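You operate a simulated robot arm through the tools that you are given. There is no shell and no other tool. Be economical: measure what you need, move in short steps, check, and stop when the job is done.

Carry out the task below with a simulated robot arm. There is one attempt and no reset: what you move stays moved.

TASK
Make room on the keyboard tray: blue lead away, keyboard slid toward the cabinet, mouse beside it.
Fine: the lead goes in the desk drawer by the cabinet; shut the drawer; the tray stays out.
Where things are to end (x, y in the base frame): blue lead within 6 cm of [41, 54]; keyboard within 3 cm of [43, 16]; mouse within 6 cm of [58, -1].

Only the result counts: the job must be done as asked and must still hold three seconds after the hand-in. Knocking over, shifting, dropping, spilling or breaking anything else fails it.

THE ROBOT
A 7-joint arm with a two-finger parallel gripper, fixed in place. Base frame: the origin is at the foot of the arm, x ahead of it, y to its left, z up; the work surface is at about z = 75. Units: cm, degrees, N and s.
With the tool pointing down near the work surface it reaches from about 10 to 72 cm from the base axis. Its first joint turns from -166.0 to 166.0 degrees. Payload 3.91 kg.
The TCP is the grasp point between the finger pads, 3 cm short of the fingertips. In the tool frame z runs along the fingers and y along their closing line. Largest opening 11 cm; finger width 2, thickness 1; the body of the gripper, 4.8 by 11.2 cm, starts 5.5 cm behind the TCP.
Orientation is told as [roll, pitch, yaw] about the base's x, y, z axes, in that order, counted from this pose: with the fingers straight down and closing along the base's y, the tool's x points along the base's -x, its y along +y and its z along -z.

THE INTERFACE
- The arm moves only by the tool drive_tool. Its argument "rows" is a list of rows, each a list of 3 entries, a list of its own where there are three numbers: the shift along the tool's x, y, z in mm, then the turn, a rotation vector about the tool's x, y, z in degrees, then the finger opening in mm, from 0 to 110. In form: [[[tx, ty, tz], [ax, ay, az], grip], ...]. A call has 1 to 12 rows; each row is the pose to reach, as a shift and turn from the pose commanded when the call began, along the tool's axes at that moment. Rows are played at 5 a second. More than 5 cm and 8.6 degrees between two rows, or a gripper value outside its range, and nothing of the call is played. A pose out of reach is approached as far as the arm can. The call stops where the force on the tool passes 90 N (or 10 N more than at its start, if that is more) or the arm is blocked; 0.2 s more then pass. The fingers move at their own pace (about 15.3 cm/s each) and stop on an object; they squeeze with about 20 N. The grip force told is the motor's: it shows also when the fingers shut on nothing. Time passes only in rows, and 0.2 s behind the last, so rows that repeat a pose let the fingers close. The reply holds the time, the measured pose of the TCP, the force on the tool along the base axes, the opening and the grip force, in the units named above and with some noise, with the torque about the TCP (base axes, N m) and any sound that the robot's microphone picked up, and new pictures: "views" is both (left out), scene, wrist or none.
- Cameras (640 x 400 px; columns grow to the right, rows downward): "scene" is fixed at [40.08, -50.03, 119.49]; the picture's right is [1.00, -0.00, 0.00], its down [-0.00, -0.54, -0.84] and it looks along [0.00, 0.84, -0.54] (base axes); focal length 305 px, centre (320, 200). "wrist" rides on the gripper at [7.7, 0.7, -11.5] in the tool frame; the picture's right is [-0.09, 1.00, 0.00], its down [-0.80, -0.07, -0.59] and it looks along [-0.59, -0.05, 0.80] (tool axes); focal length 270 px, centre (320, 200). There is no depth. A picture from a camera that has moved, and an enlarged one, comes with that camera's place and axes in the base frame and with its lens.
- slide_trunk(by): slides the trunk up (or, below 0, down) by that many cm; the arm rides with it, the base frame stays. It gives what a move gives, with no picture.
- close_up(camera, box): a new picture of the part [left, top, right, bottom] of that camera's present view, enlarged. It takes no simulated time.
- hand_in(): hands the job in; it is judged then, once.

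Work in short steps. Places have to be worked out from the pictures, the camera data and where the tool is seen: move nearer, look again, correct. Check each grasp and each placing, and mend what went wrong. You have 120 turns and 200 pictures in all, those below and enlarged ones among them. Open the gripper and draw the arm clear of the work before you hand the job in, unless the task says otherwise; then end with one line.

The tools are called after ">>>" as name(argument=value, ...) on one line, values as JSON. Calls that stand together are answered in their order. drive_tool: Moves the arm, as the interface text tells. Its arguments: {"type":"object","properties":{"rows":{"type":"array","items":{"type":"array"}},"views":{"type":"string","enum":["both","scene","wrist","none"]}},"required":["rows"]} The other tools are called the same way: slide_trunk (by) slides the trunk up or down; close_up (camera, box) takes an enlarged picture of a part of a camera's view; hand_in () hands the job in.

At the start:

```text
clock: 0.0
eef_pos: [41.21, 38.24, 99.58]
tcp_rot: [-0.1, 0.0, 0.0]
ft_force: [0.9, 0.0, 0.5]
torque: [0.0, 0.0, 0.03]
grip_width: 11.01
gripper_force: 0.1
trunk travel left (down, up): [-15.4, 45.6]
```

scene: 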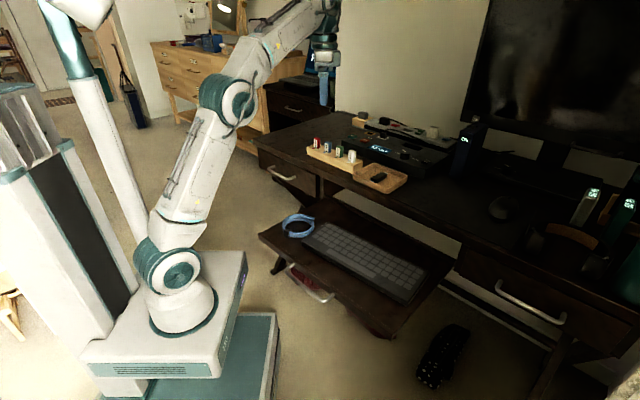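
wrist: 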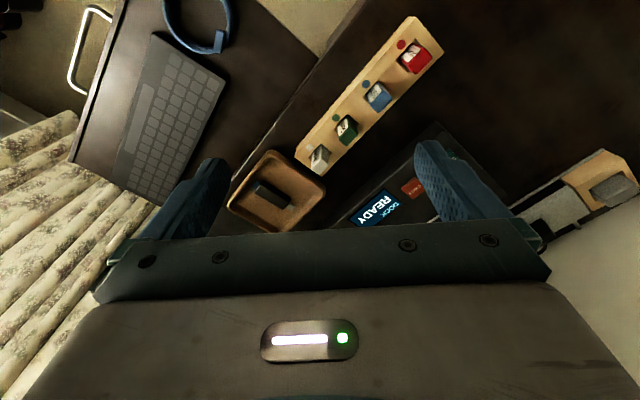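

The lead lies on the tray beside the keyboard, and the drawer by the cabinet is shut. I enlarge both areas before measuring.

>>> close_up(camera="scene", box=[240, 100, 480, 250])

>>> close_up(camera="scene", box=[240, 200, 480, 350])

>>> close_up(camera="wrist", box=[0, 0, 400, 250])

```text
2.67 times, centred on (360, 175) of scene
camera zoom: at [40.08, -50.03, 119.49], right [1.0, 0.0, 0.0], down [0.0, -0.54, -0.84], along [0.0, 0.84, -0.54], focal length 812 px, centre (213, 267)
```

zoom: 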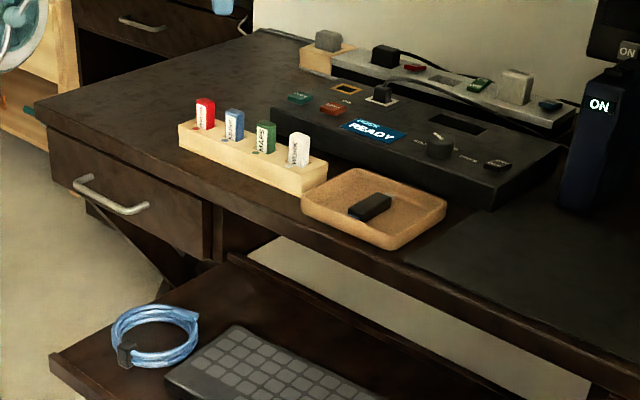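

```text
2.67 times, centred on (360, 275) of scene
camera zoom: at [40.08, -50.03, 119.49], right [1.0, 0.0, 0.0], down [0.0, -0.54, -0.84], along [0.0, 0.84, -0.54], focal length 812 px, centre (213, 0)
```

zoom: 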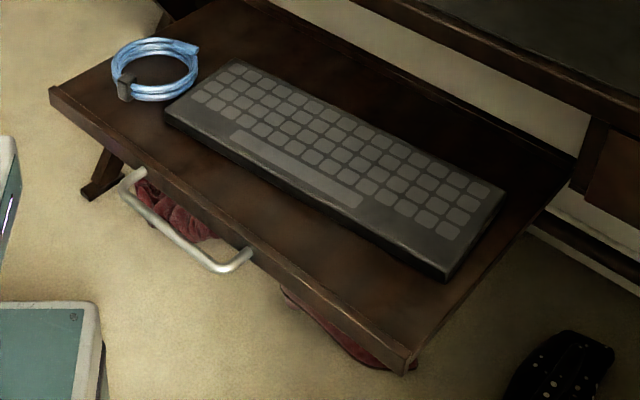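

```text
1.60 times, centred on (200, 125) of wrist
camera zoom: at [33.46, 39.0, 111.1], right [0.09, 1.0, 0.0], down [0.8, -0.07, 0.59], along [0.59, -0.05, -0.8], focal length 432 px, centre (512, 320)
```

zoom: 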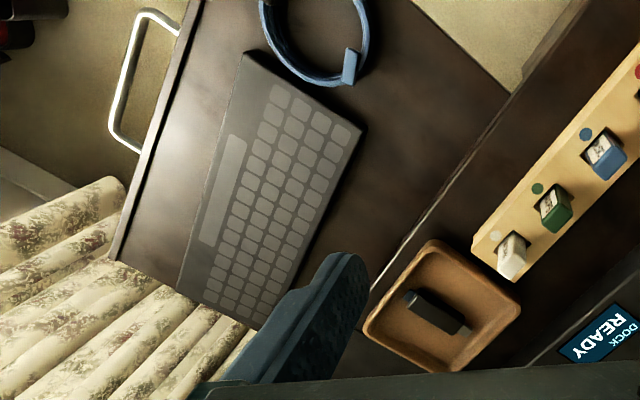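

Triangulating the keyboard gives a top height of about 64.6 and a centre near (51, 8.5). Next I look for the mouse on the right.

>>> close_up(camera="scene", box=[440, 130, 640, 255])

>>> close_up(camera="scene", box=[400, 275, 600, 400])

>>> close_up(camera="scene", box=[290, 120, 420, 201])

```text
3.20 times, centred on (540, 192) of scene
camera zoom: at [40.08, -50.03, 119.49], right [1.0, 0.0, 0.0], down [0.0, -0.54, -0.84], along [0.0, 0.84, -0.54], focal length 975 px, centre (-384, 224)
```

zoom: 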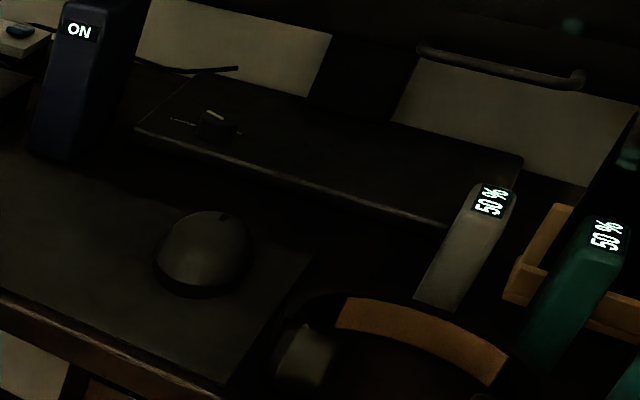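

```text
3.20 times, centred on (500, 338) of scene
camera zoom: at [40.08, -50.03, 119.49], right [1.0, 0.0, 0.0], down [0.0, -0.54, -0.84], along [0.0, 0.84, -0.54], focal length 975 px, centre (-256, -240)
```

zoom: 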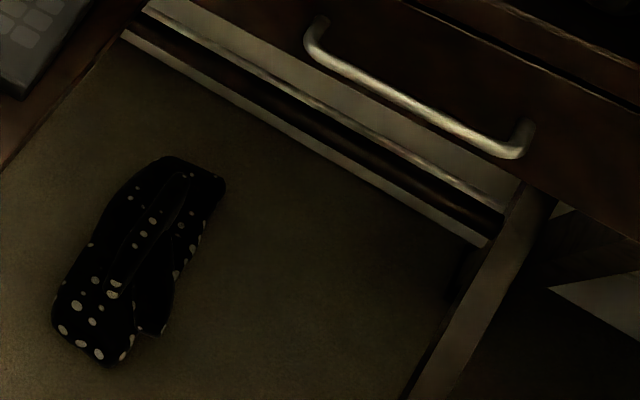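

```text
4.92 times, centred on (355, 160) of scene
camera zoom: at [40.08, -50.03, 119.49], right [1.0, 0.0, 0.0], down [0.0, -0.54, -0.84], along [0.0, 0.84, -0.54], focal length 1500 px, centre (148, 394)
```

zoom: 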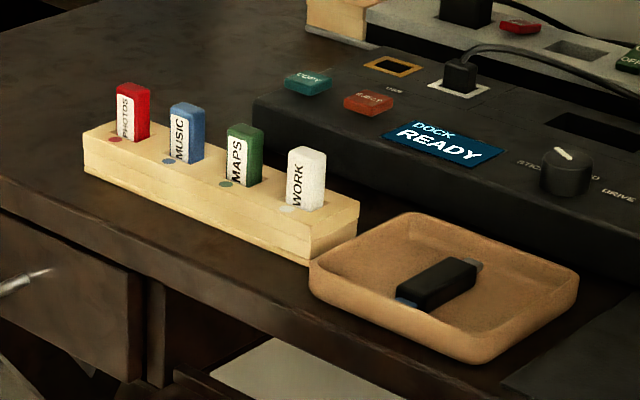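

The mouse is on the mat near (85, 12), which is far out. I take the desk's long axis as (0.775, -0.632) and the drawer handle as near (26, 44, 70), so I move above the handle with the fingers closing along the drawer's pull direction.

>>> drive_tool(rows=[[[30, 12, 23], [0, 0, 7.84], 110], [[61, 23, 46], [0, 0, 15.68], 110], [[91, 35, 70], [0, 0, 23.5], 110], [[122, 46, 93], [0, 0, 31.36], 110], [[152, 58, 116], [0, 0, 39.2], 110]])

```text
clock: 1.2
eef_pos: [25.82, 43.92, 88.05]
tcp_rot: [0.0, 0.0, -39.3]
ft_force: [-0.2, -0.2, -0.1]
torque: [0.02, 0.01, -0.03]
grip_width: 11.01
gripper_force: 0.1
trunk travel left (down, up): [-15.4, 45.6]
camera wrist: at [20.33, 49.44, 99.42], right [0.7, 0.72, 0.0], down [0.58, -0.56, 0.59], along [0.43, -0.42, -0.8], focal length 270 px, centre (320, 200)
```

scene: 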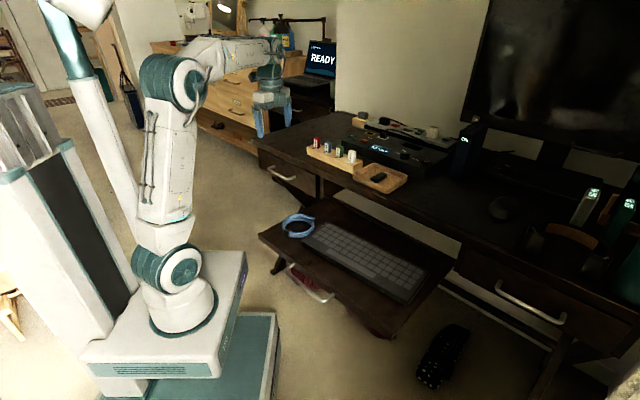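
wrist: 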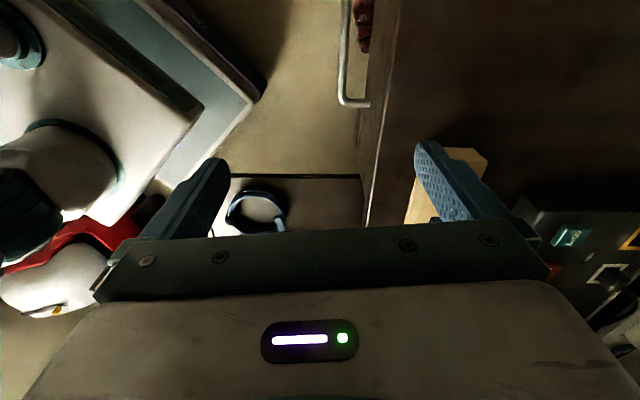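

The handle's right end shows near the top of the wrist view. I enlarge it in both cameras to triangulate.

>>> close_up(camera="wrist", box=[280, 0, 440, 100])

>>> close_up(camera="scene", box=[240, 130, 340, 192])

```text
4.00 times, centred on (360, 50) of wrist
camera zoom: at [20.33, 49.44, 99.42], right [0.7, 0.72, 0.0], down [0.58, -0.56, 0.59], along [0.43, -0.42, -0.8], focal length 1081 px, centre (160, 800)
```

zoom: 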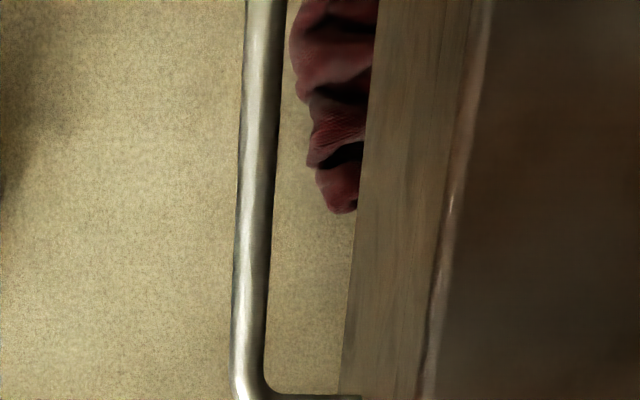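

```text
6.40 times, centred on (290, 161) of scene
camera zoom: at [40.08, -50.03, 119.49], right [1.0, 0.0, 0.0], down [0.0, -0.54, -0.84], along [0.0, 0.84, -0.54], focal length 1950 px, centre (512, 450)
```

zoom: 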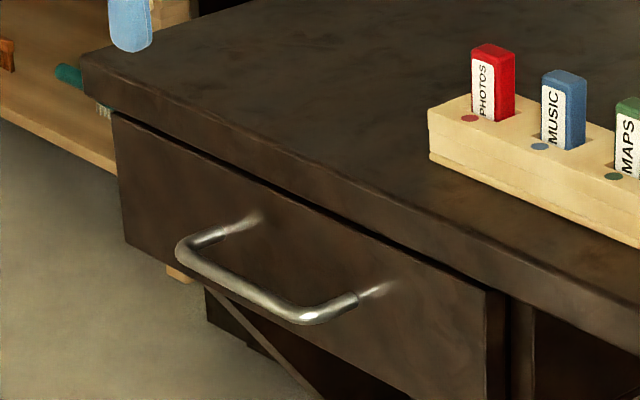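

The handle triangulates consistently: its right bend is at (28.7, 44.8, 67.5) and the bar centre about (24.7, 48.8, 67.5), so the desk sits at 45°. I line up at 45° with a smaller opening, standing off in front of the handle.

>>> drive_tool(rows=[[[16, -16, 27], [0, 0, 2], 80], [[32, -31, 54], [0, 0, 4], 50], [[47, -46, 80], [0, 0, 5.7], 40]], views="none")

>>> drive_tool(rows=[[[0, 0, 0], [-8, 0, 0], 40], [[0, 0, 0], [-16, 0, 0], 40], [[0, 0, 0], [-24, 0, 0], 40], [[0, 0, 0], [-32, 0, 0], 40], [[0, 0, 0], [-40, 0, 0], 40]])

```text
clock: 2.0
eef_pos: [19.22, 43.24, 80.28]
tcp_rot: [0.0, 0.1, -45.0]
ft_force: [0.0, -0.5, 0.3]
torque: [0.0, 0.0, -0.04]
grip_width: 3.99
gripper_force: 0.1
trunk travel left (down, up): [-15.4, 45.6]
```

```text
clock: 3.2
eef_pos: [19.33, 43.37, 80.07]
tcp_rot: [40.1, 0.0, -44.9]
ft_force: [0.0, -1.0, -0.1]
torque: [-0.01, -0.01, 0.02]
grip_width: 3.98
gripper_force: 0.0
trunk travel left (down, up): [-15.4, 45.6]
camera wrist: at [9.14, 44.14, 89.31], right [0.6, 0.48, 0.64], down [0.26, -0.87, 0.41], along [0.76, -0.08, -0.65], focal length 270 px, centre (320, 200)
```

scene: 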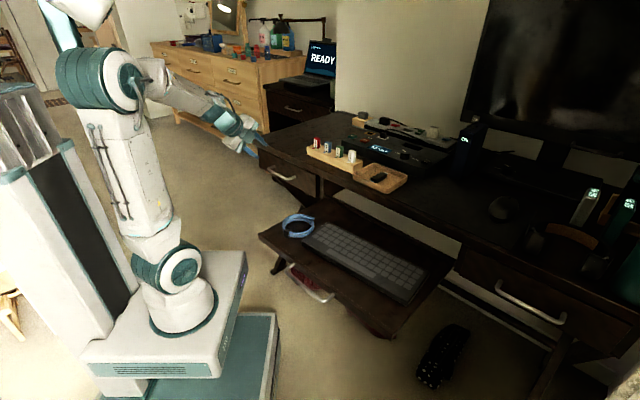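
wrist: 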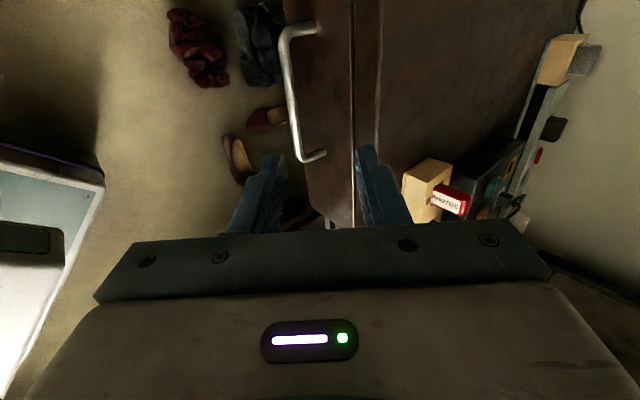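

The wrist view confirms the bar centre at (24.6, 48.6, 67.5). I approach along the tool axis with a narrow opening so the bar ends up near the fingertips.

>>> drive_tool(rows=[[[0, -12, 42], [0, 0, 0], 28], [[0, -23, 84], [0, 0, 0], 28], [[0, -23, 100], [0, 0, 0], 28]])

```text
clock: 4.0
eef_pos: [22.33, 46.82, 70.79]
tcp_rot: [40.1, 0.0, -44.7]
ft_force: [-1.7, 0.3, 0.4]
torque: [-0.04, -0.07, -0.06]
grip_width: 2.81
gripper_force: 0.1
trunk travel left (down, up): [-15.4, 45.6]
camera wrist: at [12.08, 47.52, 79.99], right [0.6, 0.48, 0.64], down [0.26, -0.87, 0.41], along [0.76, -0.08, -0.65], focal length 270 px, centre (320, 200)
```

scene: 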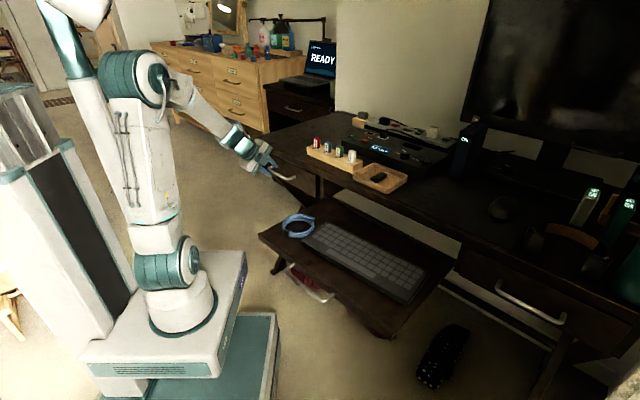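
wrist: 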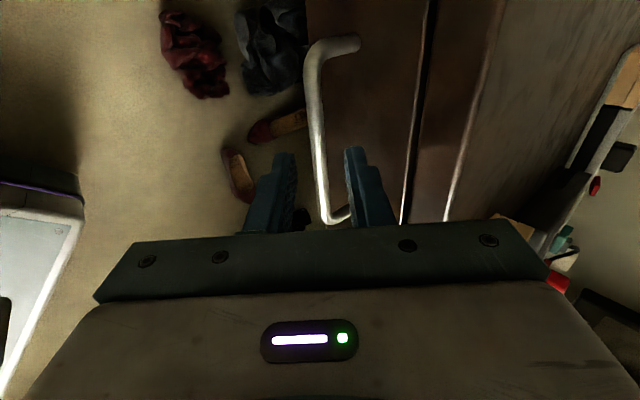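

The bar is between the fingers. I go in 26 mm and close.

>>> drive_tool(rows=[[[0, 0, 13], [0, 0, 0], 28], [[0, 0, 26], [0, 0, 0], 28], [[0, 0, 26], [0, 0, 0], 0], [[0, 0, 26], [0, 0, 0], 0]], views="wrist")

```text
clock: 5.0
eef_pos: [23.67, 47.79, 68.84]
tcp_rot: [39.8, -0.1, -44.9]
ft_force: [-13.5, -16.2, -13.4]
torque: [-0.57, 0.07, -0.51]
grip_width: 0.99
gripper_force: 44.6
trunk travel left (down, up): [-15.4, 45.6]
camera wrist: at [13.41, 48.6, 77.93], right [0.6, 0.48, 0.64], down [0.26, -0.87, 0.41], along [0.76, -0.08, -0.65], focal length 270 px, centre (320, 200)
```

wrist: 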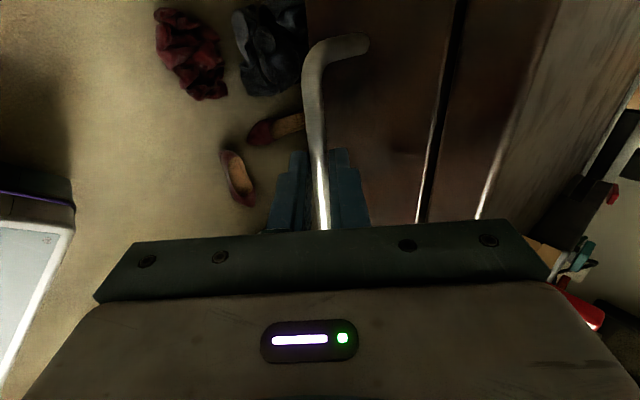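

The bar is held at a 1 cm width. I pull outward horizontally by 6 cm and check.

>>> drive_tool(rows=[[[0, -8, -6], [0, 0, 0], 0], [[0, -15, -13], [0, 0, 0], 0], [[0, -27, -22.5], [0, 0, 0], 0], [[0, -38, -32], [0, 0, 0], 0], [[0, -46, -38.5], [0, 0, 0], 0]])

```text
clock: 6.2
eef_pos: [19.58, 43.75, 68.75]
tcp_rot: [39.7, 0.0, -44.9]
ft_force: [0.4, -3.1, -36.0]
torque: [-0.04, 0.59, 0.26]
grip_width: 0.97
gripper_force: 45.2
trunk travel left (down, up): [-15.4, 45.6]
camera wrist: at [9.3, 44.46, 77.95], right [0.6, 0.48, 0.64], down [0.26, -0.87, 0.41], along [0.75, -0.08, -0.65], focal length 270 px, centre (320, 200)
```

scene: 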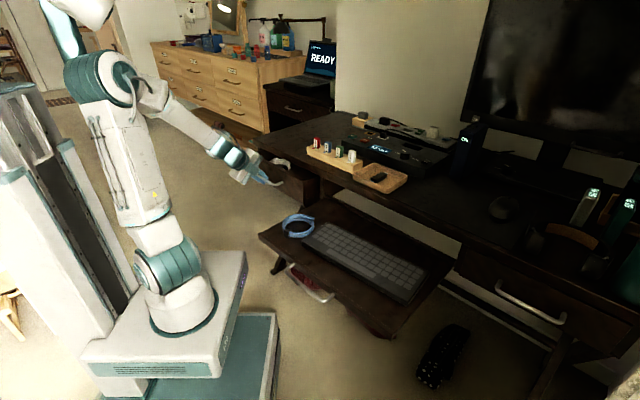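
wrist: 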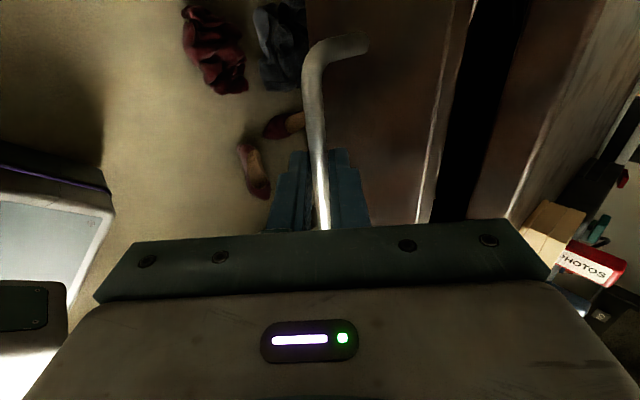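

The drawer is open about 6 cm and moving well, with some vertical load. I continue with a slight drop to relieve it.

>>> drive_tool(rows=[[[0, -13, -8], [0, 0, 0], 0], [[0, -25, -18], [0, 0, 0], 0], [[0, -37, -27], [0, 0, 0], 0], [[0, -49, -37], [0, 0, 0], 0], [[0, -63, -49], [0, 0, 0], 0], [[0, -77, -61], [0, 0, 0], 0]])

```text
clock: 7.6
eef_pos: [15.6, 39.92, 67.63]
tcp_rot: [38.5, 4.3, -46.8]
ft_force: [2.5, -2.9, 52.3]
torque: [-0.32, -0.58, 0.63]
grip_width: 1.11
gripper_force: 45.3
out of reach, approached as far as the arm can: row 4, 5, 6
trunk travel left (down, up): [-15.4, 45.6]
camera wrist: at [6.08, 40.53, 77.48], right [0.66, 0.44, 0.61], down [0.26, -0.9, 0.36], along [0.71, -0.08, -0.7], focal length 270 px, centre (320, 200)
```

scene: 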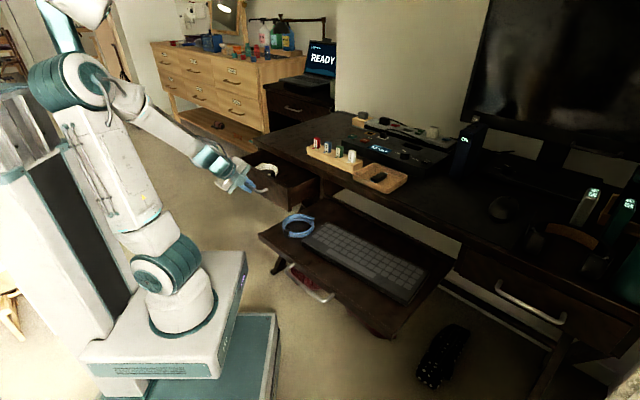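
wrist: 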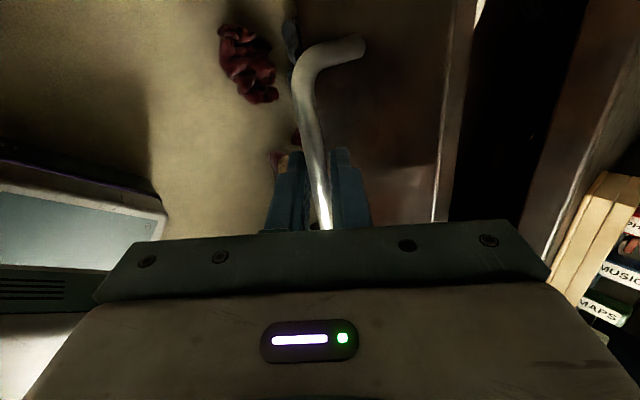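

At this tilt the arm reached its limit with the drawer about 11 cm open. I release, then regrasp with a steeper tool.

>>> drive_tool(rows=[[[0, 0, 0], [0, 0, 0], 30], [[0, 0, 0], [0, 0, 0], 30]], views="wrist")

```text
clock: 8.2
eef_pos: [15.51, 39.58, 67.01]
tcp_rot: [37.8, 3.8, -46.7]
ft_force: [0.0, 0.0, 0.5]
torque: [-0.01, 0.0, -0.01]
grip_width: 3.0
gripper_force: 0.1
trunk travel left (down, up): [-15.4, 45.6]
camera wrist: at [6.01, 40.42, 76.97], right [0.66, 0.45, 0.6], down [0.26, -0.89, 0.37], along [0.7, -0.09, -0.7], focal length 270 px, centre (320, 200)
```

wrist: 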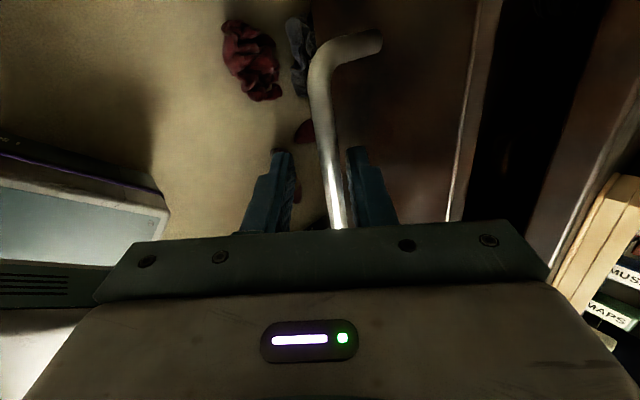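

Bar is free in the gap; I withdraw upward past the tips.

>>> drive_tool(rows=[[[0, 5, -12], [0, 0, 0], 30], [[0, 12, -24], [0, 0, 0], 30], [[0, 28, -44], [0, 0, 0], 30], [[0, 50, -70], [0, 0, 0], 30]], views="wrist")

```text
clock: 9.2
eef_pos: [14.17, 42.32, 71.23]
tcp_rot: [35.9, 0.5, -44.1]
ft_force: [2.5, -0.5, -1.0]
torque: [0.0, 0.19, 0.1]
grip_width: 2.97
gripper_force: 0.0
out of reach, approached as far as the arm can: row 1, 2, 3, 4
trunk travel left (down, up): [-15.4, 45.6]
camera wrist: at [4.42, 43.36, 80.97], right [0.63, 0.52, 0.58], down [0.3, -0.85, 0.43], along [0.72, -0.1, -0.69], focal length 270 px, centre (320, 200)
```

wrist: 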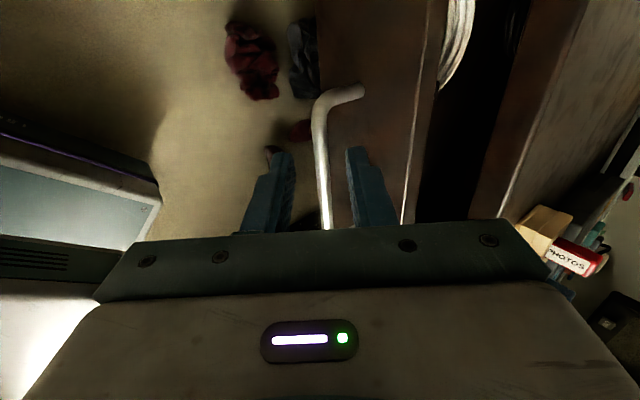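

The tips are clear of the bar, and a white coil is visible inside the drawer. Now I bring the tool upright while rising.

>>> drive_tool(rows=[[[0, 6, -8], [8, 0, 0], 30], [[0, 12, -16], [16, 0, 0], 30], [[0, 18, -24], [24, 0, 0], 30], [[0, 30, -40], [32, 0, 0], 30], [[0, 42, -56], [38, 0, 0], 30]])

```text
clock: 10.4
eef_pos: [13.93, 39.18, 82.45]
tcp_rot: [1.8, -0.1, -44.9]
ft_force: [-0.4, -0.4, 0.0]
torque: [0.01, 0.0, -0.01]
grip_width: 3.01
gripper_force: 0.0
trunk travel left (down, up): [-15.4, 45.6]
camera wrist: at [8.63, 44.96, 93.9], right [0.76, 0.64, 0.03], down [0.51, -0.63, 0.59], along [0.4, -0.44, -0.81], focal length 270 px, centre (320, 200)
```

scene: 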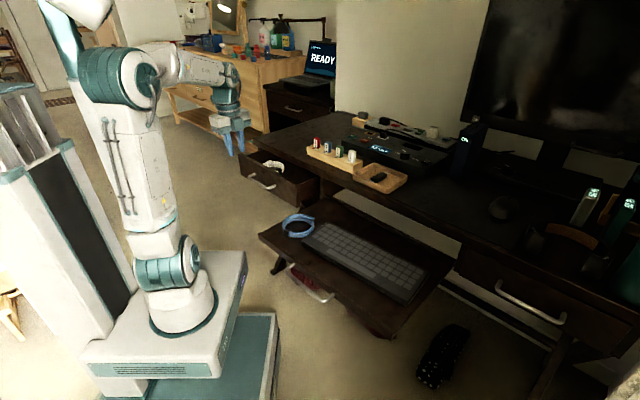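
wrist: 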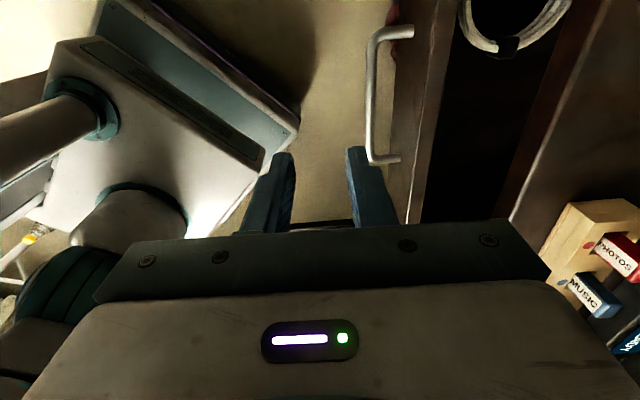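

The bar centre is now about (18.2, 42.6, 67.5), so the drawer is open about 9 cm. I regrasp with the tool vertical, staying high enough to clear the drawer front.

>>> drive_tool(rows=[[[-3, 28, 20], [0.9, 0, 0], 34], [[-6, 55, 50], [1.8, 0, 0], 34], [[-6, 55, 80], [1.8, 0, 0], 34], [[-6, 55, 100], [1.8, 0, 0], 34]], views="wrist")

```text
clock: 11.4
eef_pos: [18.68, 42.73, 72.61]
tcp_rot: [0.2, 0.0, -44.9]
ft_force: [0.4, 0.6, 0.4]
torque: [0.0, 0.04, 0.0]
grip_width: 3.4
gripper_force: 0.0
trunk travel left (down, up): [-15.4, 45.6]
camera wrist: at [13.62, 48.78, 84.15], right [0.77, 0.64, 0.0], down [0.52, -0.62, 0.59], along [0.38, -0.45, -0.8], focal length 270 px, centre (320, 200)
```

wrist: 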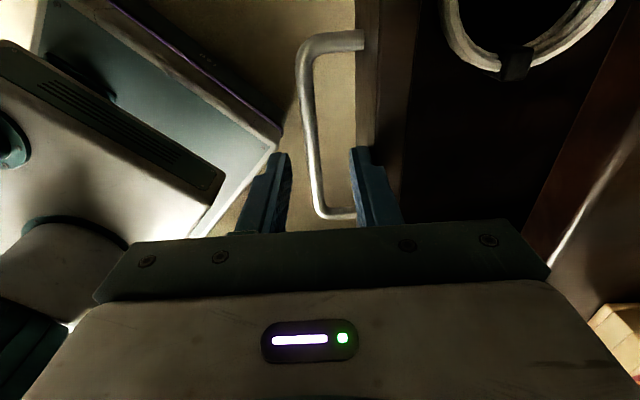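

The bar sits about 8 mm outward of the tool centre. I correct that, descend and close.

>>> drive_tool(rows=[[[0, -7, 0], [0, 0, 0], 28], [[0, -7, 18], [0, 0, 0], 28], [[0, -7, 35], [0, 0, 0], 28], [[0, -7, 35], [0, 0, 0], 0], [[0, -7, 35], [0, 0, 0], 0]], views="wrist")

```text
clock: 12.6
eef_pos: [18.14, 42.42, 69.25]
tcp_rot: [0.1, 0.0, -44.9]
ft_force: [0.3, 0.3, 2.3]
torque: [-0.44, -0.48, -0.11]
grip_width: 0.97
gripper_force: 45.0
trunk travel left (down, up): [-15.4, 45.6]
camera wrist: at [13.11, 48.33, 80.61], right [0.77, 0.64, 0.0], down [0.52, -0.62, 0.59], along [0.38, -0.45, -0.8], focal length 270 px, centre (320, 200)
```

wrist: 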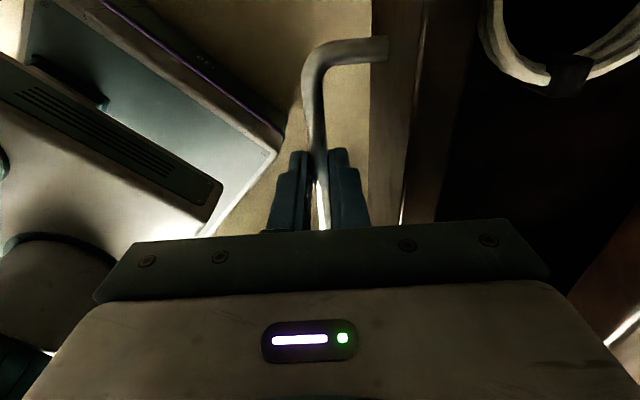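

Gripped. I pull another 12 cm straight out along tool -y.

>>> drive_tool(rows=[[[0, -10, 0], [0, 0, 0], 0], [[0, -25, 0], [0, 0, 0], 0], [[0, -42, 0], [0, 0, 0], 0], [[0, -60, 0], [0, 0, 0], 0], [[0, -78, 0], [0, 0, 0], 0], [[0, -95, 0], [0, 0, 0], 0], [[0, -110, 0], [0, 0, 0], 0], [[0, -120, 0], [0, 0, 0], 0]])

```text
clock: 14.4
eef_pos: [9.67, 33.96, 69.29]
tcp_rot: [-0.1, -0.2, -44.8]
ft_force: [2.7, -5.2, -38.4]
torque: [0.13, 0.2, -0.14]
grip_width: 0.97
gripper_force: 45.2
trunk travel left (down, up): [-15.4, 45.6]
camera wrist: at [4.7, 39.96, 80.6], right [0.76, 0.64, 0.0], down [0.52, -0.61, 0.6], along [0.38, -0.46, -0.8], focal length 270 px, centre (320, 200)
```

scene: 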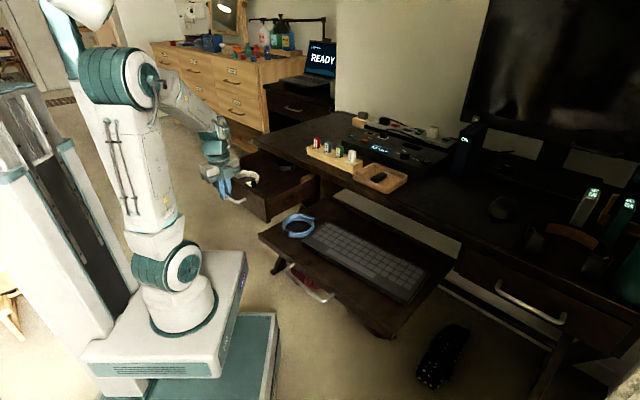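
wrist: 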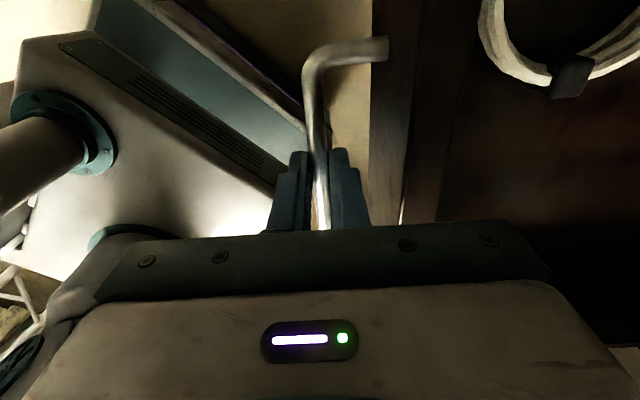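

The drawer is open about 21 cm. In the opened frame the lead should go down near (24.2, 39.2), to the right of the white coil. I release, lift and look.

>>> drive_tool(rows=[[[0, 0, 0], [0, 0, 0], 28], [[0, 0, 0], [0, 0, 0], 28], [[0, 0, -25], [0, 0, 0], 28], [[0, 0, -65], [0, 0, 0], 28], [[0, 0, -110], [0, 0, 0], 28], [[0, 0, -155], [0, 0, 0], 28]])

```text
clock: 15.8
eef_pos: [9.55, 33.84, 84.87]
tcp_rot: [0.1, -0.1, -45.0]
ft_force: [1.3, 0.2, -0.1]
torque: [-0.06, -0.02, -0.01]
grip_width: 2.82
gripper_force: 0.0
trunk travel left (down, up): [-15.4, 45.6]
camera wrist: at [4.6, 39.83, 96.28], right [0.77, 0.64, 0.0], down [0.52, -0.62, 0.59], along [0.38, -0.45, -0.8], focal length 270 px, centre (320, 200)
```

scene: 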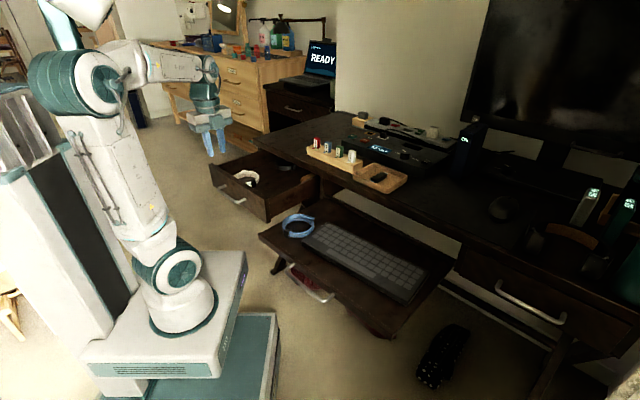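
wrist: 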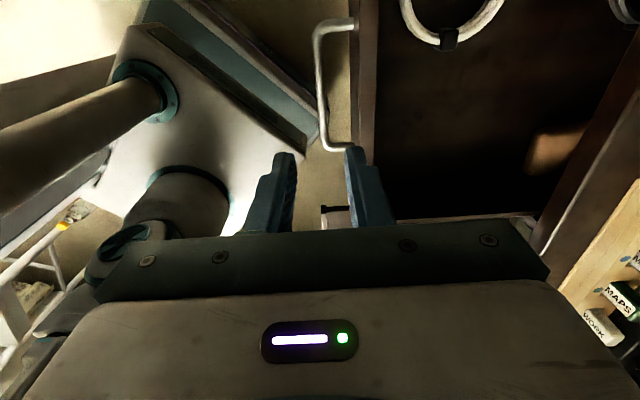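

The drawer is open. I check what is inside it, then look at the lead up close.

>>> close_up(camera="scene", box=[200, 140, 330, 250])

>>> close_up(camera="wrist", box=[340, 0, 640, 230])

```text
3.64 times, centred on (265, 195) of scene
camera zoom: at [40.08, -50.03, 119.49], right [1.0, 0.0, 0.0], down [0.0, -0.54, -0.84], along [0.0, 0.84, -0.54], focal length 1108 px, centre (520, 218)
```

zoom: 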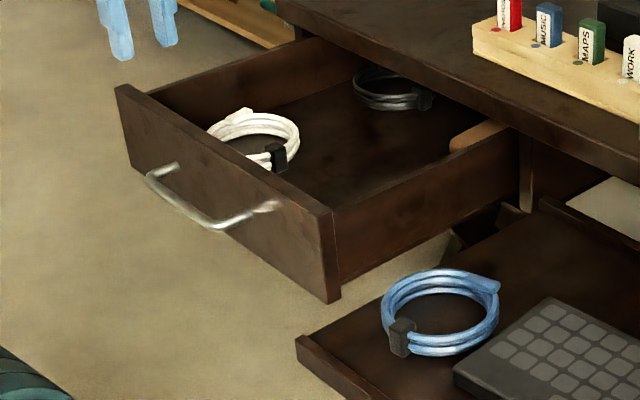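

```text
1.74 times, centred on (490, 115) of wrist
camera zoom: at [4.6, 39.83, 96.28], right [0.77, 0.64, 0.0], down [0.52, -0.62, 0.59], along [0.38, -0.45, -0.8], focal length 470 px, centre (24, 348)
```

zoom: 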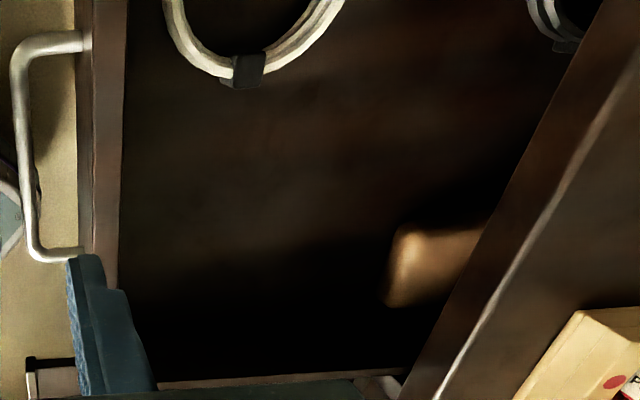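

The drawer holds a white coil, a dark coil and a wooden item at the back right, and the front right is free. The lead's tie is at its front and its cable end at the back, so I plan to grip the ring wall at its +y side with yaw 0, and move above it.

>>> drive_tool(rows=[[[-38, 19, 0], [0, 0, -7.5], 40], [[-76, 37, 0], [0, 0, -15], 40], [[-115, 56, 0], [0, 0, -22.5], 40], [[-153, 75, 0], [0, 0, -30], 40], [[-191, 93, 0], [0, 0, -37.5], 40], [[-229, 112, 0], [0, 0, -45], 40]])

```text
clock: 17.2
eef_pos: [33.63, 25.38, 84.93]
tcp_rot: [0.1, -0.2, 0.2]
ft_force: [-0.2, 0.6, -0.2]
torque: [0.02, -0.03, -0.02]
grip_width: 4.0
gripper_force: 0.0
trunk travel left (down, up): [-15.4, 45.6]
camera wrist: at [25.8, 26.09, 96.37], right [0.08, 1.0, 0.0], down [0.8, -0.07, 0.6], along [0.59, -0.05, -0.8], focal length 270 px, centre (320, 200)
```

scene: 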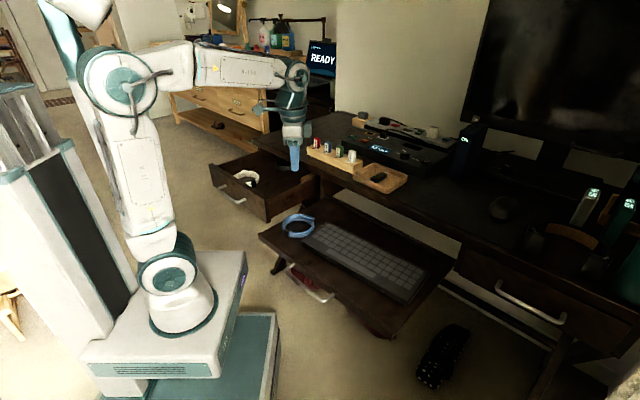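
wrist: 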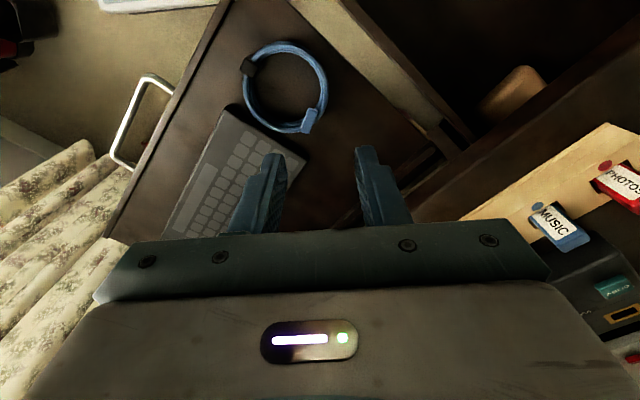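

Lead centre confirmed at (33.5, 21.4), with its +y wall at y≈25.7. I descend over the wall to a TCP height of 68 and look.

>>> drive_tool(rows=[[[0, 3, 40], [0, 0, 0], 40], [[0, 3, 80], [0, 0, 0], 40], [[0, 3, 120], [0, 0, 0], 40], [[0, 3, 150], [0, 0, 0], 40], [[0, 3, 169], [0, 0, 0], 40]])

```text
clock: 18.4
eef_pos: [33.47, 25.95, 67.73]
tcp_rot: [0.1, -0.2, 0.2]
ft_force: [0.2, -0.1, 0.2]
torque: [-0.03, -0.02, 0.0]
grip_width: 3.98
gripper_force: 0.1
trunk travel left (down, up): [-15.4, 45.6]
camera wrist: at [25.75, 26.73, 79.09], right [0.09, 1.0, 0.0], down [0.8, -0.07, 0.6], along [0.59, -0.05, -0.8], focal length 270 px, centre (320, 200)
```

scene: 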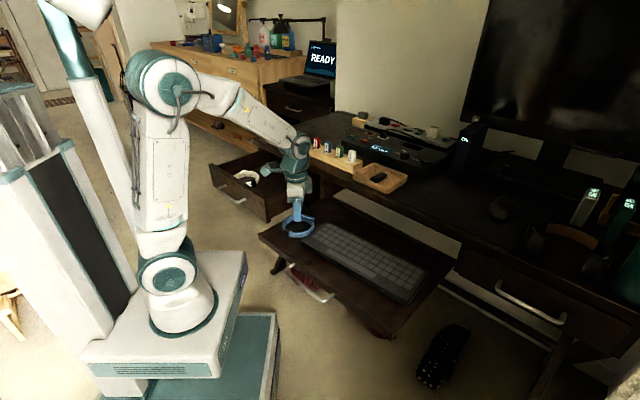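
wrist: 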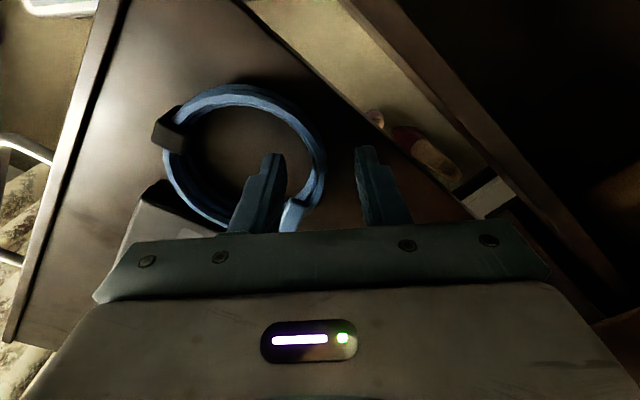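

The wall lies between the fingers, with the cable end a little ahead of them. I shift 6 mm back, lower 17 mm and close.

>>> drive_tool(rows=[[[6, -1, 8], [0, 0, 0], 40], [[6, -1, 17], [0, 0, 0], 40], [[6, -1, 17], [0, 0, 0], 0], [[6, -1, 17], [0, 0, 0], 0]], views="wrist")

```text
clock: 19.4
eef_pos: [33.03, 25.76, 66.19]
tcp_rot: [0.2, -0.3, 0.0]
ft_force: [9.0, -9.7, 22.1]
torque: [-0.54, -0.11, 0.19]
grip_width: 1.32
gripper_force: 20.4
trunk travel left (down, up): [-15.4, 45.6]
camera wrist: at [25.39, 26.44, 77.58], right [0.09, 1.0, 0.0], down [0.8, -0.07, 0.6], along [0.6, -0.05, -0.8], focal length 270 px, centre (320, 200)
```

wrist: 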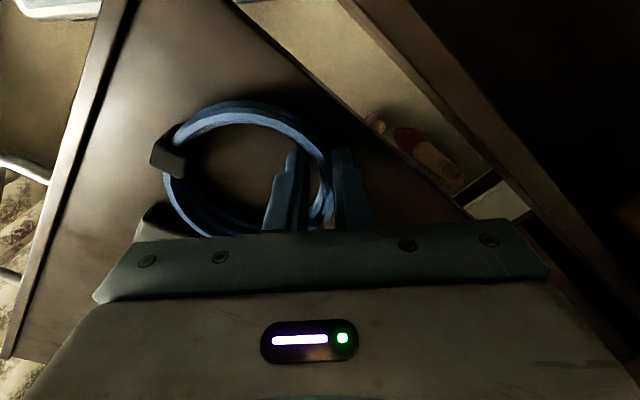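

Gripped at 1.3 cm width, tips touching the tray at about z=63.1. Lift straight up.

>>> drive_tool(rows=[[[0, 0, -15], [0, 0, 0], 0], [[0, 0, -45], [0, 0, 0], 0], [[0, 0, -85], [0, 0, 0], 0], [[0, 0, -120], [0, 0, 0], 0], [[0, 0, -150], [0, 0, 0], 0]])

```text
clock: 20.6
eef_pos: [32.85, 25.75, 81.4]
tcp_rot: [0.2, -0.1, 0.2]
ft_force: [0.6, 0.3, 0.5]
torque: [0.0, -0.01, 0.0]
grip_width: 0.0
gripper_force: 19.8
trunk travel left (down, up): [-15.4, 45.6]
camera wrist: at [25.22, 26.43, 92.73], right [0.09, 1.0, 0.0], down [0.8, -0.07, 0.6], along [0.59, -0.05, -0.8], focal length 270 px, centre (320, 200)
```

scene: 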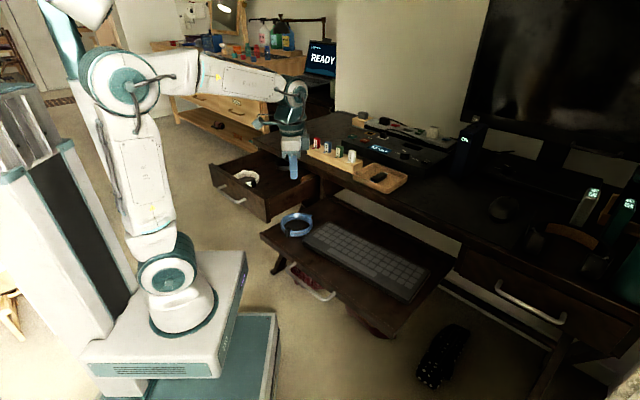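
wrist: 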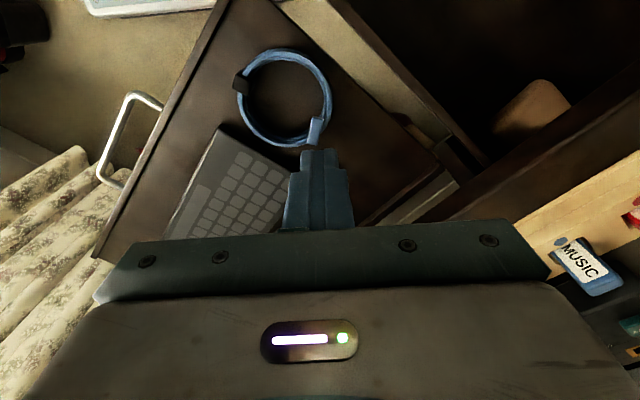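

The fingers slipped off, having gripped only the upper round part, and the lead moved about half a centimetre. I reopen and go back down deeper, watching the vertical force.

>>> drive_tool(rows=[[[0, 5, 10], [0, 0, 0], 40], [[0, 5, 55], [0, 0, 0], 40], [[0, 5, 100], [0, 0, 0], 40], [[0, 5, 140], [0, 0, 0], 40], [[0, 5, 154], [0, 0, 0], 40]], views="wrist")

>>> drive_tool(rows=[[[0, 0, 3], [0, 0, 0], 40], [[0, 0, 6], [0, 0, 0], 40]], views="none")

```text
clock: 21.8
eef_pos: [33.11, 26.21, 66.27]
tcp_rot: [0.4, -0.5, 0.2]
ft_force: [0.3, -0.4, 39.0]
torque: [-0.94, 0.39, 0.07]
grip_width: 3.97
gripper_force: 0.0
trunk travel left (down, up): [-15.4, 45.6]
camera wrist: at [25.22, 26.82, 77.56], right [0.08, 1.0, 0.01], down [0.8, -0.07, 0.6], along [0.6, -0.04, -0.8], focal length 270 px, centre (320, 200)
```

wrist: 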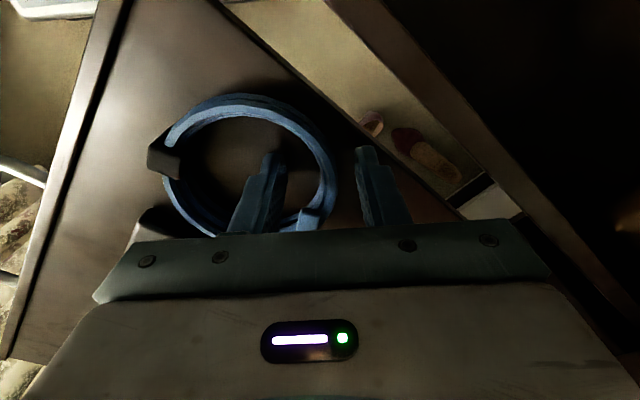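

```text
clock: 22.3
eef_pos: [33.42, 26.56, 66.21]
tcp_rot: [1.0, -1.2, 0.2]
ft_force: [1.8, 0.7, 45.6]
torque: [-1.07, 0.36, 0.06]
grip_width: 3.91
gripper_force: 0.1
trunk travel left (down, up): [-15.4, 45.6]
stopped in row 2: the force on the tool passed its limit at 95 N (the readings are from after the stop); the commanded pose is now the measured one
```

Contact is solid at TCP z≈66.2, so the tips were on the tray. I rise 3 mm, straighten the tool, and close more slowly to see how the wall is gripped.

>>> drive_tool(rows=[[[2, -2, -4], [1, 1.2, 0], 40], [[4, -4, -4], [1, 1.2, 0], 25], [[4, -4, -4], [1, 1.2, 0], 0], [[4, -4, -4], [1, 1.2, 0], 0], [[4, -4, -4], [1, 1.2, 0], 0]], views="wrist")

>>> close_up(camera="scene", box=[260, 190, 340, 250])

>>> close_up(camera="wrist", box=[140, 60, 420, 240])

```text
clock: 23.5
eef_pos: [32.76, 25.94, 66.24]
tcp_rot: [-0.5, 0.5, 0.3]
ft_force: [-6.2, 3.5, 10.5]
torque: [0.28, 0.12, 0.12]
grip_width: 1.06
gripper_force: 20.2
trunk travel left (down, up): [-15.4, 45.6]
camera wrist: at [25.15, 26.8, 77.69], right [0.09, 1.0, -0.01], down [0.81, -0.06, 0.59], along [0.59, -0.06, -0.81], focal length 270 px, centre (320, 200)
```

wrist: 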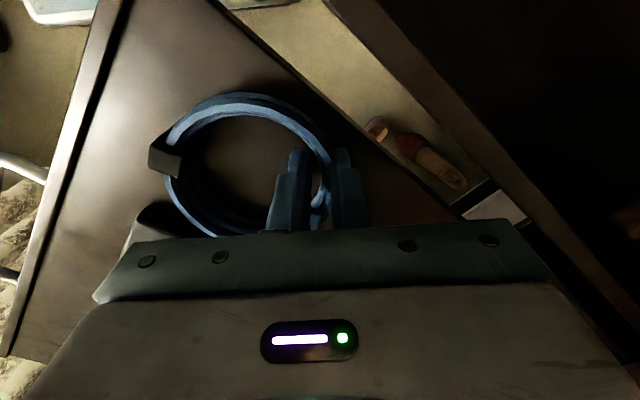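

```text
6.67 times, centred on (300, 220) of scene
camera zoom: at [40.08, -50.03, 119.49], right [1.0, 0.0, 0.0], down [0.0, -0.54, -0.84], along [0.0, 0.84, -0.54], focal length 2031 px, centre (453, 67)
```

zoom: 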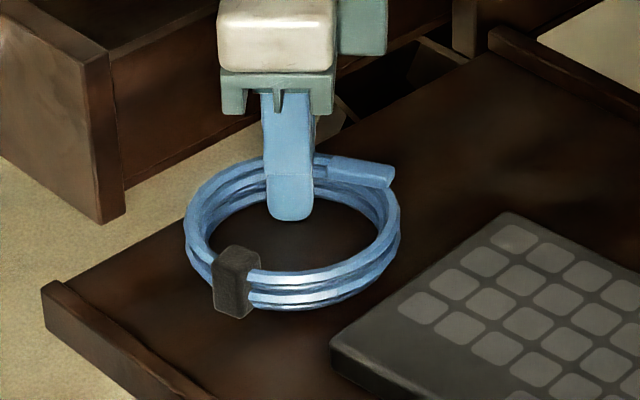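

```text
2.22 times, centred on (280, 150) of wrist
camera zoom: at [25.15, 26.8, 77.69], right [0.09, 1.0, -0.01], down [0.81, -0.06, 0.59], along [0.59, -0.06, -0.81], focal length 601 px, centre (409, 311)
```

zoom: 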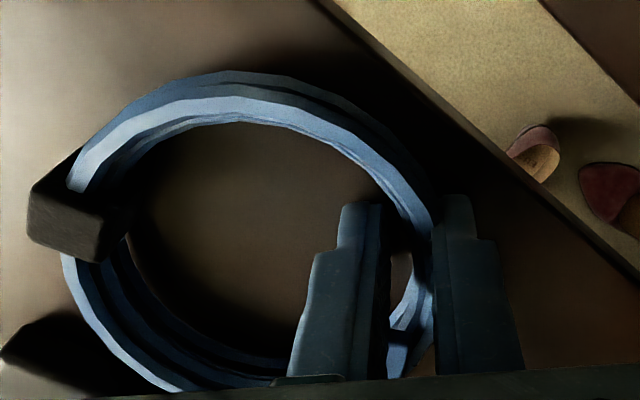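

The wall is between the pads at a 1.06 cm width. I lift slowly in small steps and see whether it comes.

>>> drive_tool(rows=[[[0, 0, -2], [0, 0, 0], 0], [[0, 0, -4], [0, 0, 0], 0], [[0, 0, -7], [0, 0, 0], 0], [[0, 0, -10], [0, 0, 0], 0], [[0, 0, -14], [0, 0, 0], 0], [[0, 0, -18], [0, 0, 0], 0]], views="none")

>>> close_up(camera="scene", box=[260, 190, 340, 250])

```text
clock: 24.9
eef_pos: [32.9, 25.98, 68.13]
tcp_rot: [-0.5, 0.4, 0.1]
ft_force: [-0.6, -0.1, -0.6]
torque: [0.04, -0.02, -0.02]
grip_width: 1.05
gripper_force: 19.8
trunk travel left (down, up): [-15.4, 45.6]
```

```text
6.67 times, centred on (300, 220) of scene
camera zoom: at [40.08, -50.03, 119.49], right [1.0, 0.0, 0.0], down [0.0, -0.54, -0.84], along [0.0, 0.84, -0.54], focal length 2031 px, centre (453, 67)
```

zoom: 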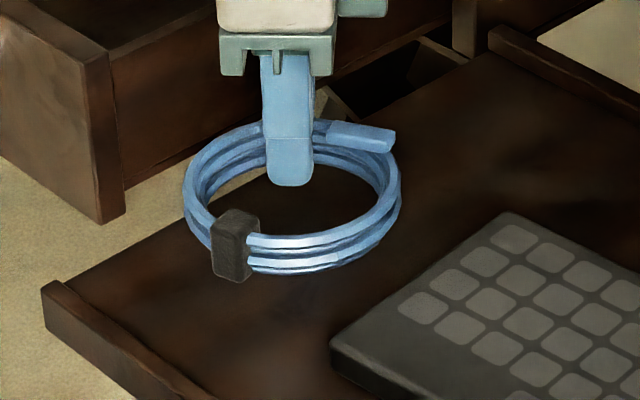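

The lead is lifting cleanly. I raise it gently to z≈80.

>>> drive_tool(rows=[[[0, 0, -8], [0, 0, 0], 0], [[0, 0, -20], [0, 0, 0], 0], [[0, 0, -35], [0, 0, 0], 0], [[0, 0, -50], [0, 0, 0], 0], [[0, 0, -65], [0, 0, 0], 0], [[0, 0, -80], [0, 0, 0], 0], [[0, 0, -95], [0, 0, 0], 0], [[0, 0, -110], [0, 0, 0], 0], [[0, 0, -120], [0, 0, 0], 0]], views="wrist")

```text
clock: 26.9
eef_pos: [33.01, 26.06, 80.02]
tcp_rot: [-0.5, 0.6, 0.1]
ft_force: [1.0, -0.3, -0.3]
torque: [0.03, 0.0, 0.04]
grip_width: 1.07
gripper_force: 20.2
trunk travel left (down, up): [-15.4, 45.6]
camera wrist: at [25.36, 26.95, 91.44], right [0.08, 1.0, -0.01], down [0.81, -0.06, 0.59], along [0.59, -0.06, -0.81], focal length 270 px, centre (320, 200)
```

wrist: 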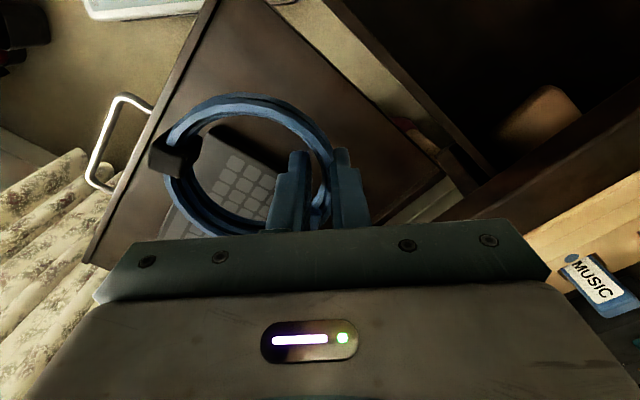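

Held firmly. I carry it over the drawer while turning to yaw 45.

>>> drive_tool(rows=[[[5, 8, 0], [0, 0, -4], 0], [[16, 25, 0], [0, 0, -9], 0], [[27, 42, 0], [0, 0, -14], 0], [[39, 60, 0], [0, 0, -19], 0], [[51, 78, 0], [0, 0, -24], 0], [[62, 96, 0], [0, 0, -29], 0], [[74, 114, 0], [0, 0, -34], 0], [[86, 132, 0], [0, 0, -38], 0], [[97, 149, 0], [0, 0, -41.5], 0], [[106, 162, 0], [0, 0, -44], 0], [[110, 168, 0], [0, 0, -45], 0]])

```text
clock: 29.3
eef_pos: [21.78, 42.7, 79.89]
tcp_rot: [0.0, 0.5, 45.1]
ft_force: [1.0, -0.3, 0.0]
torque: [0.05, 0.0, -0.02]
grip_width: 1.07
gripper_force: 20.1
trunk travel left (down, up): [-15.4, 45.6]
camera wrist: at [15.88, 37.95, 91.46], right [-0.65, 0.76, 0.0], down [0.62, 0.52, 0.59], along [0.45, 0.38, -0.81], focal length 270 px, centre (320, 200)
```

scene: 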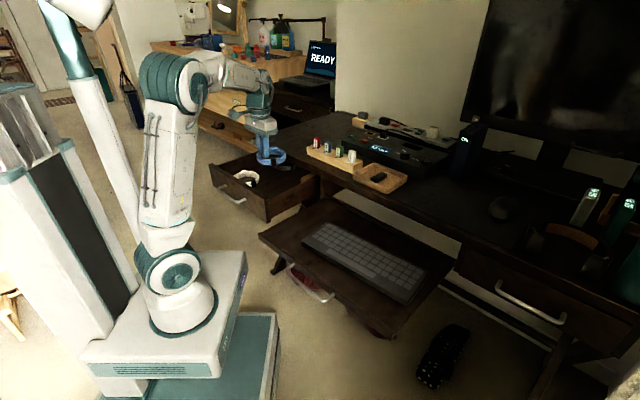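
wrist: 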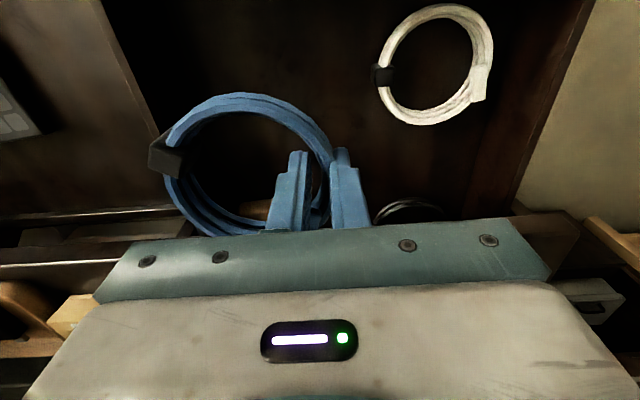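

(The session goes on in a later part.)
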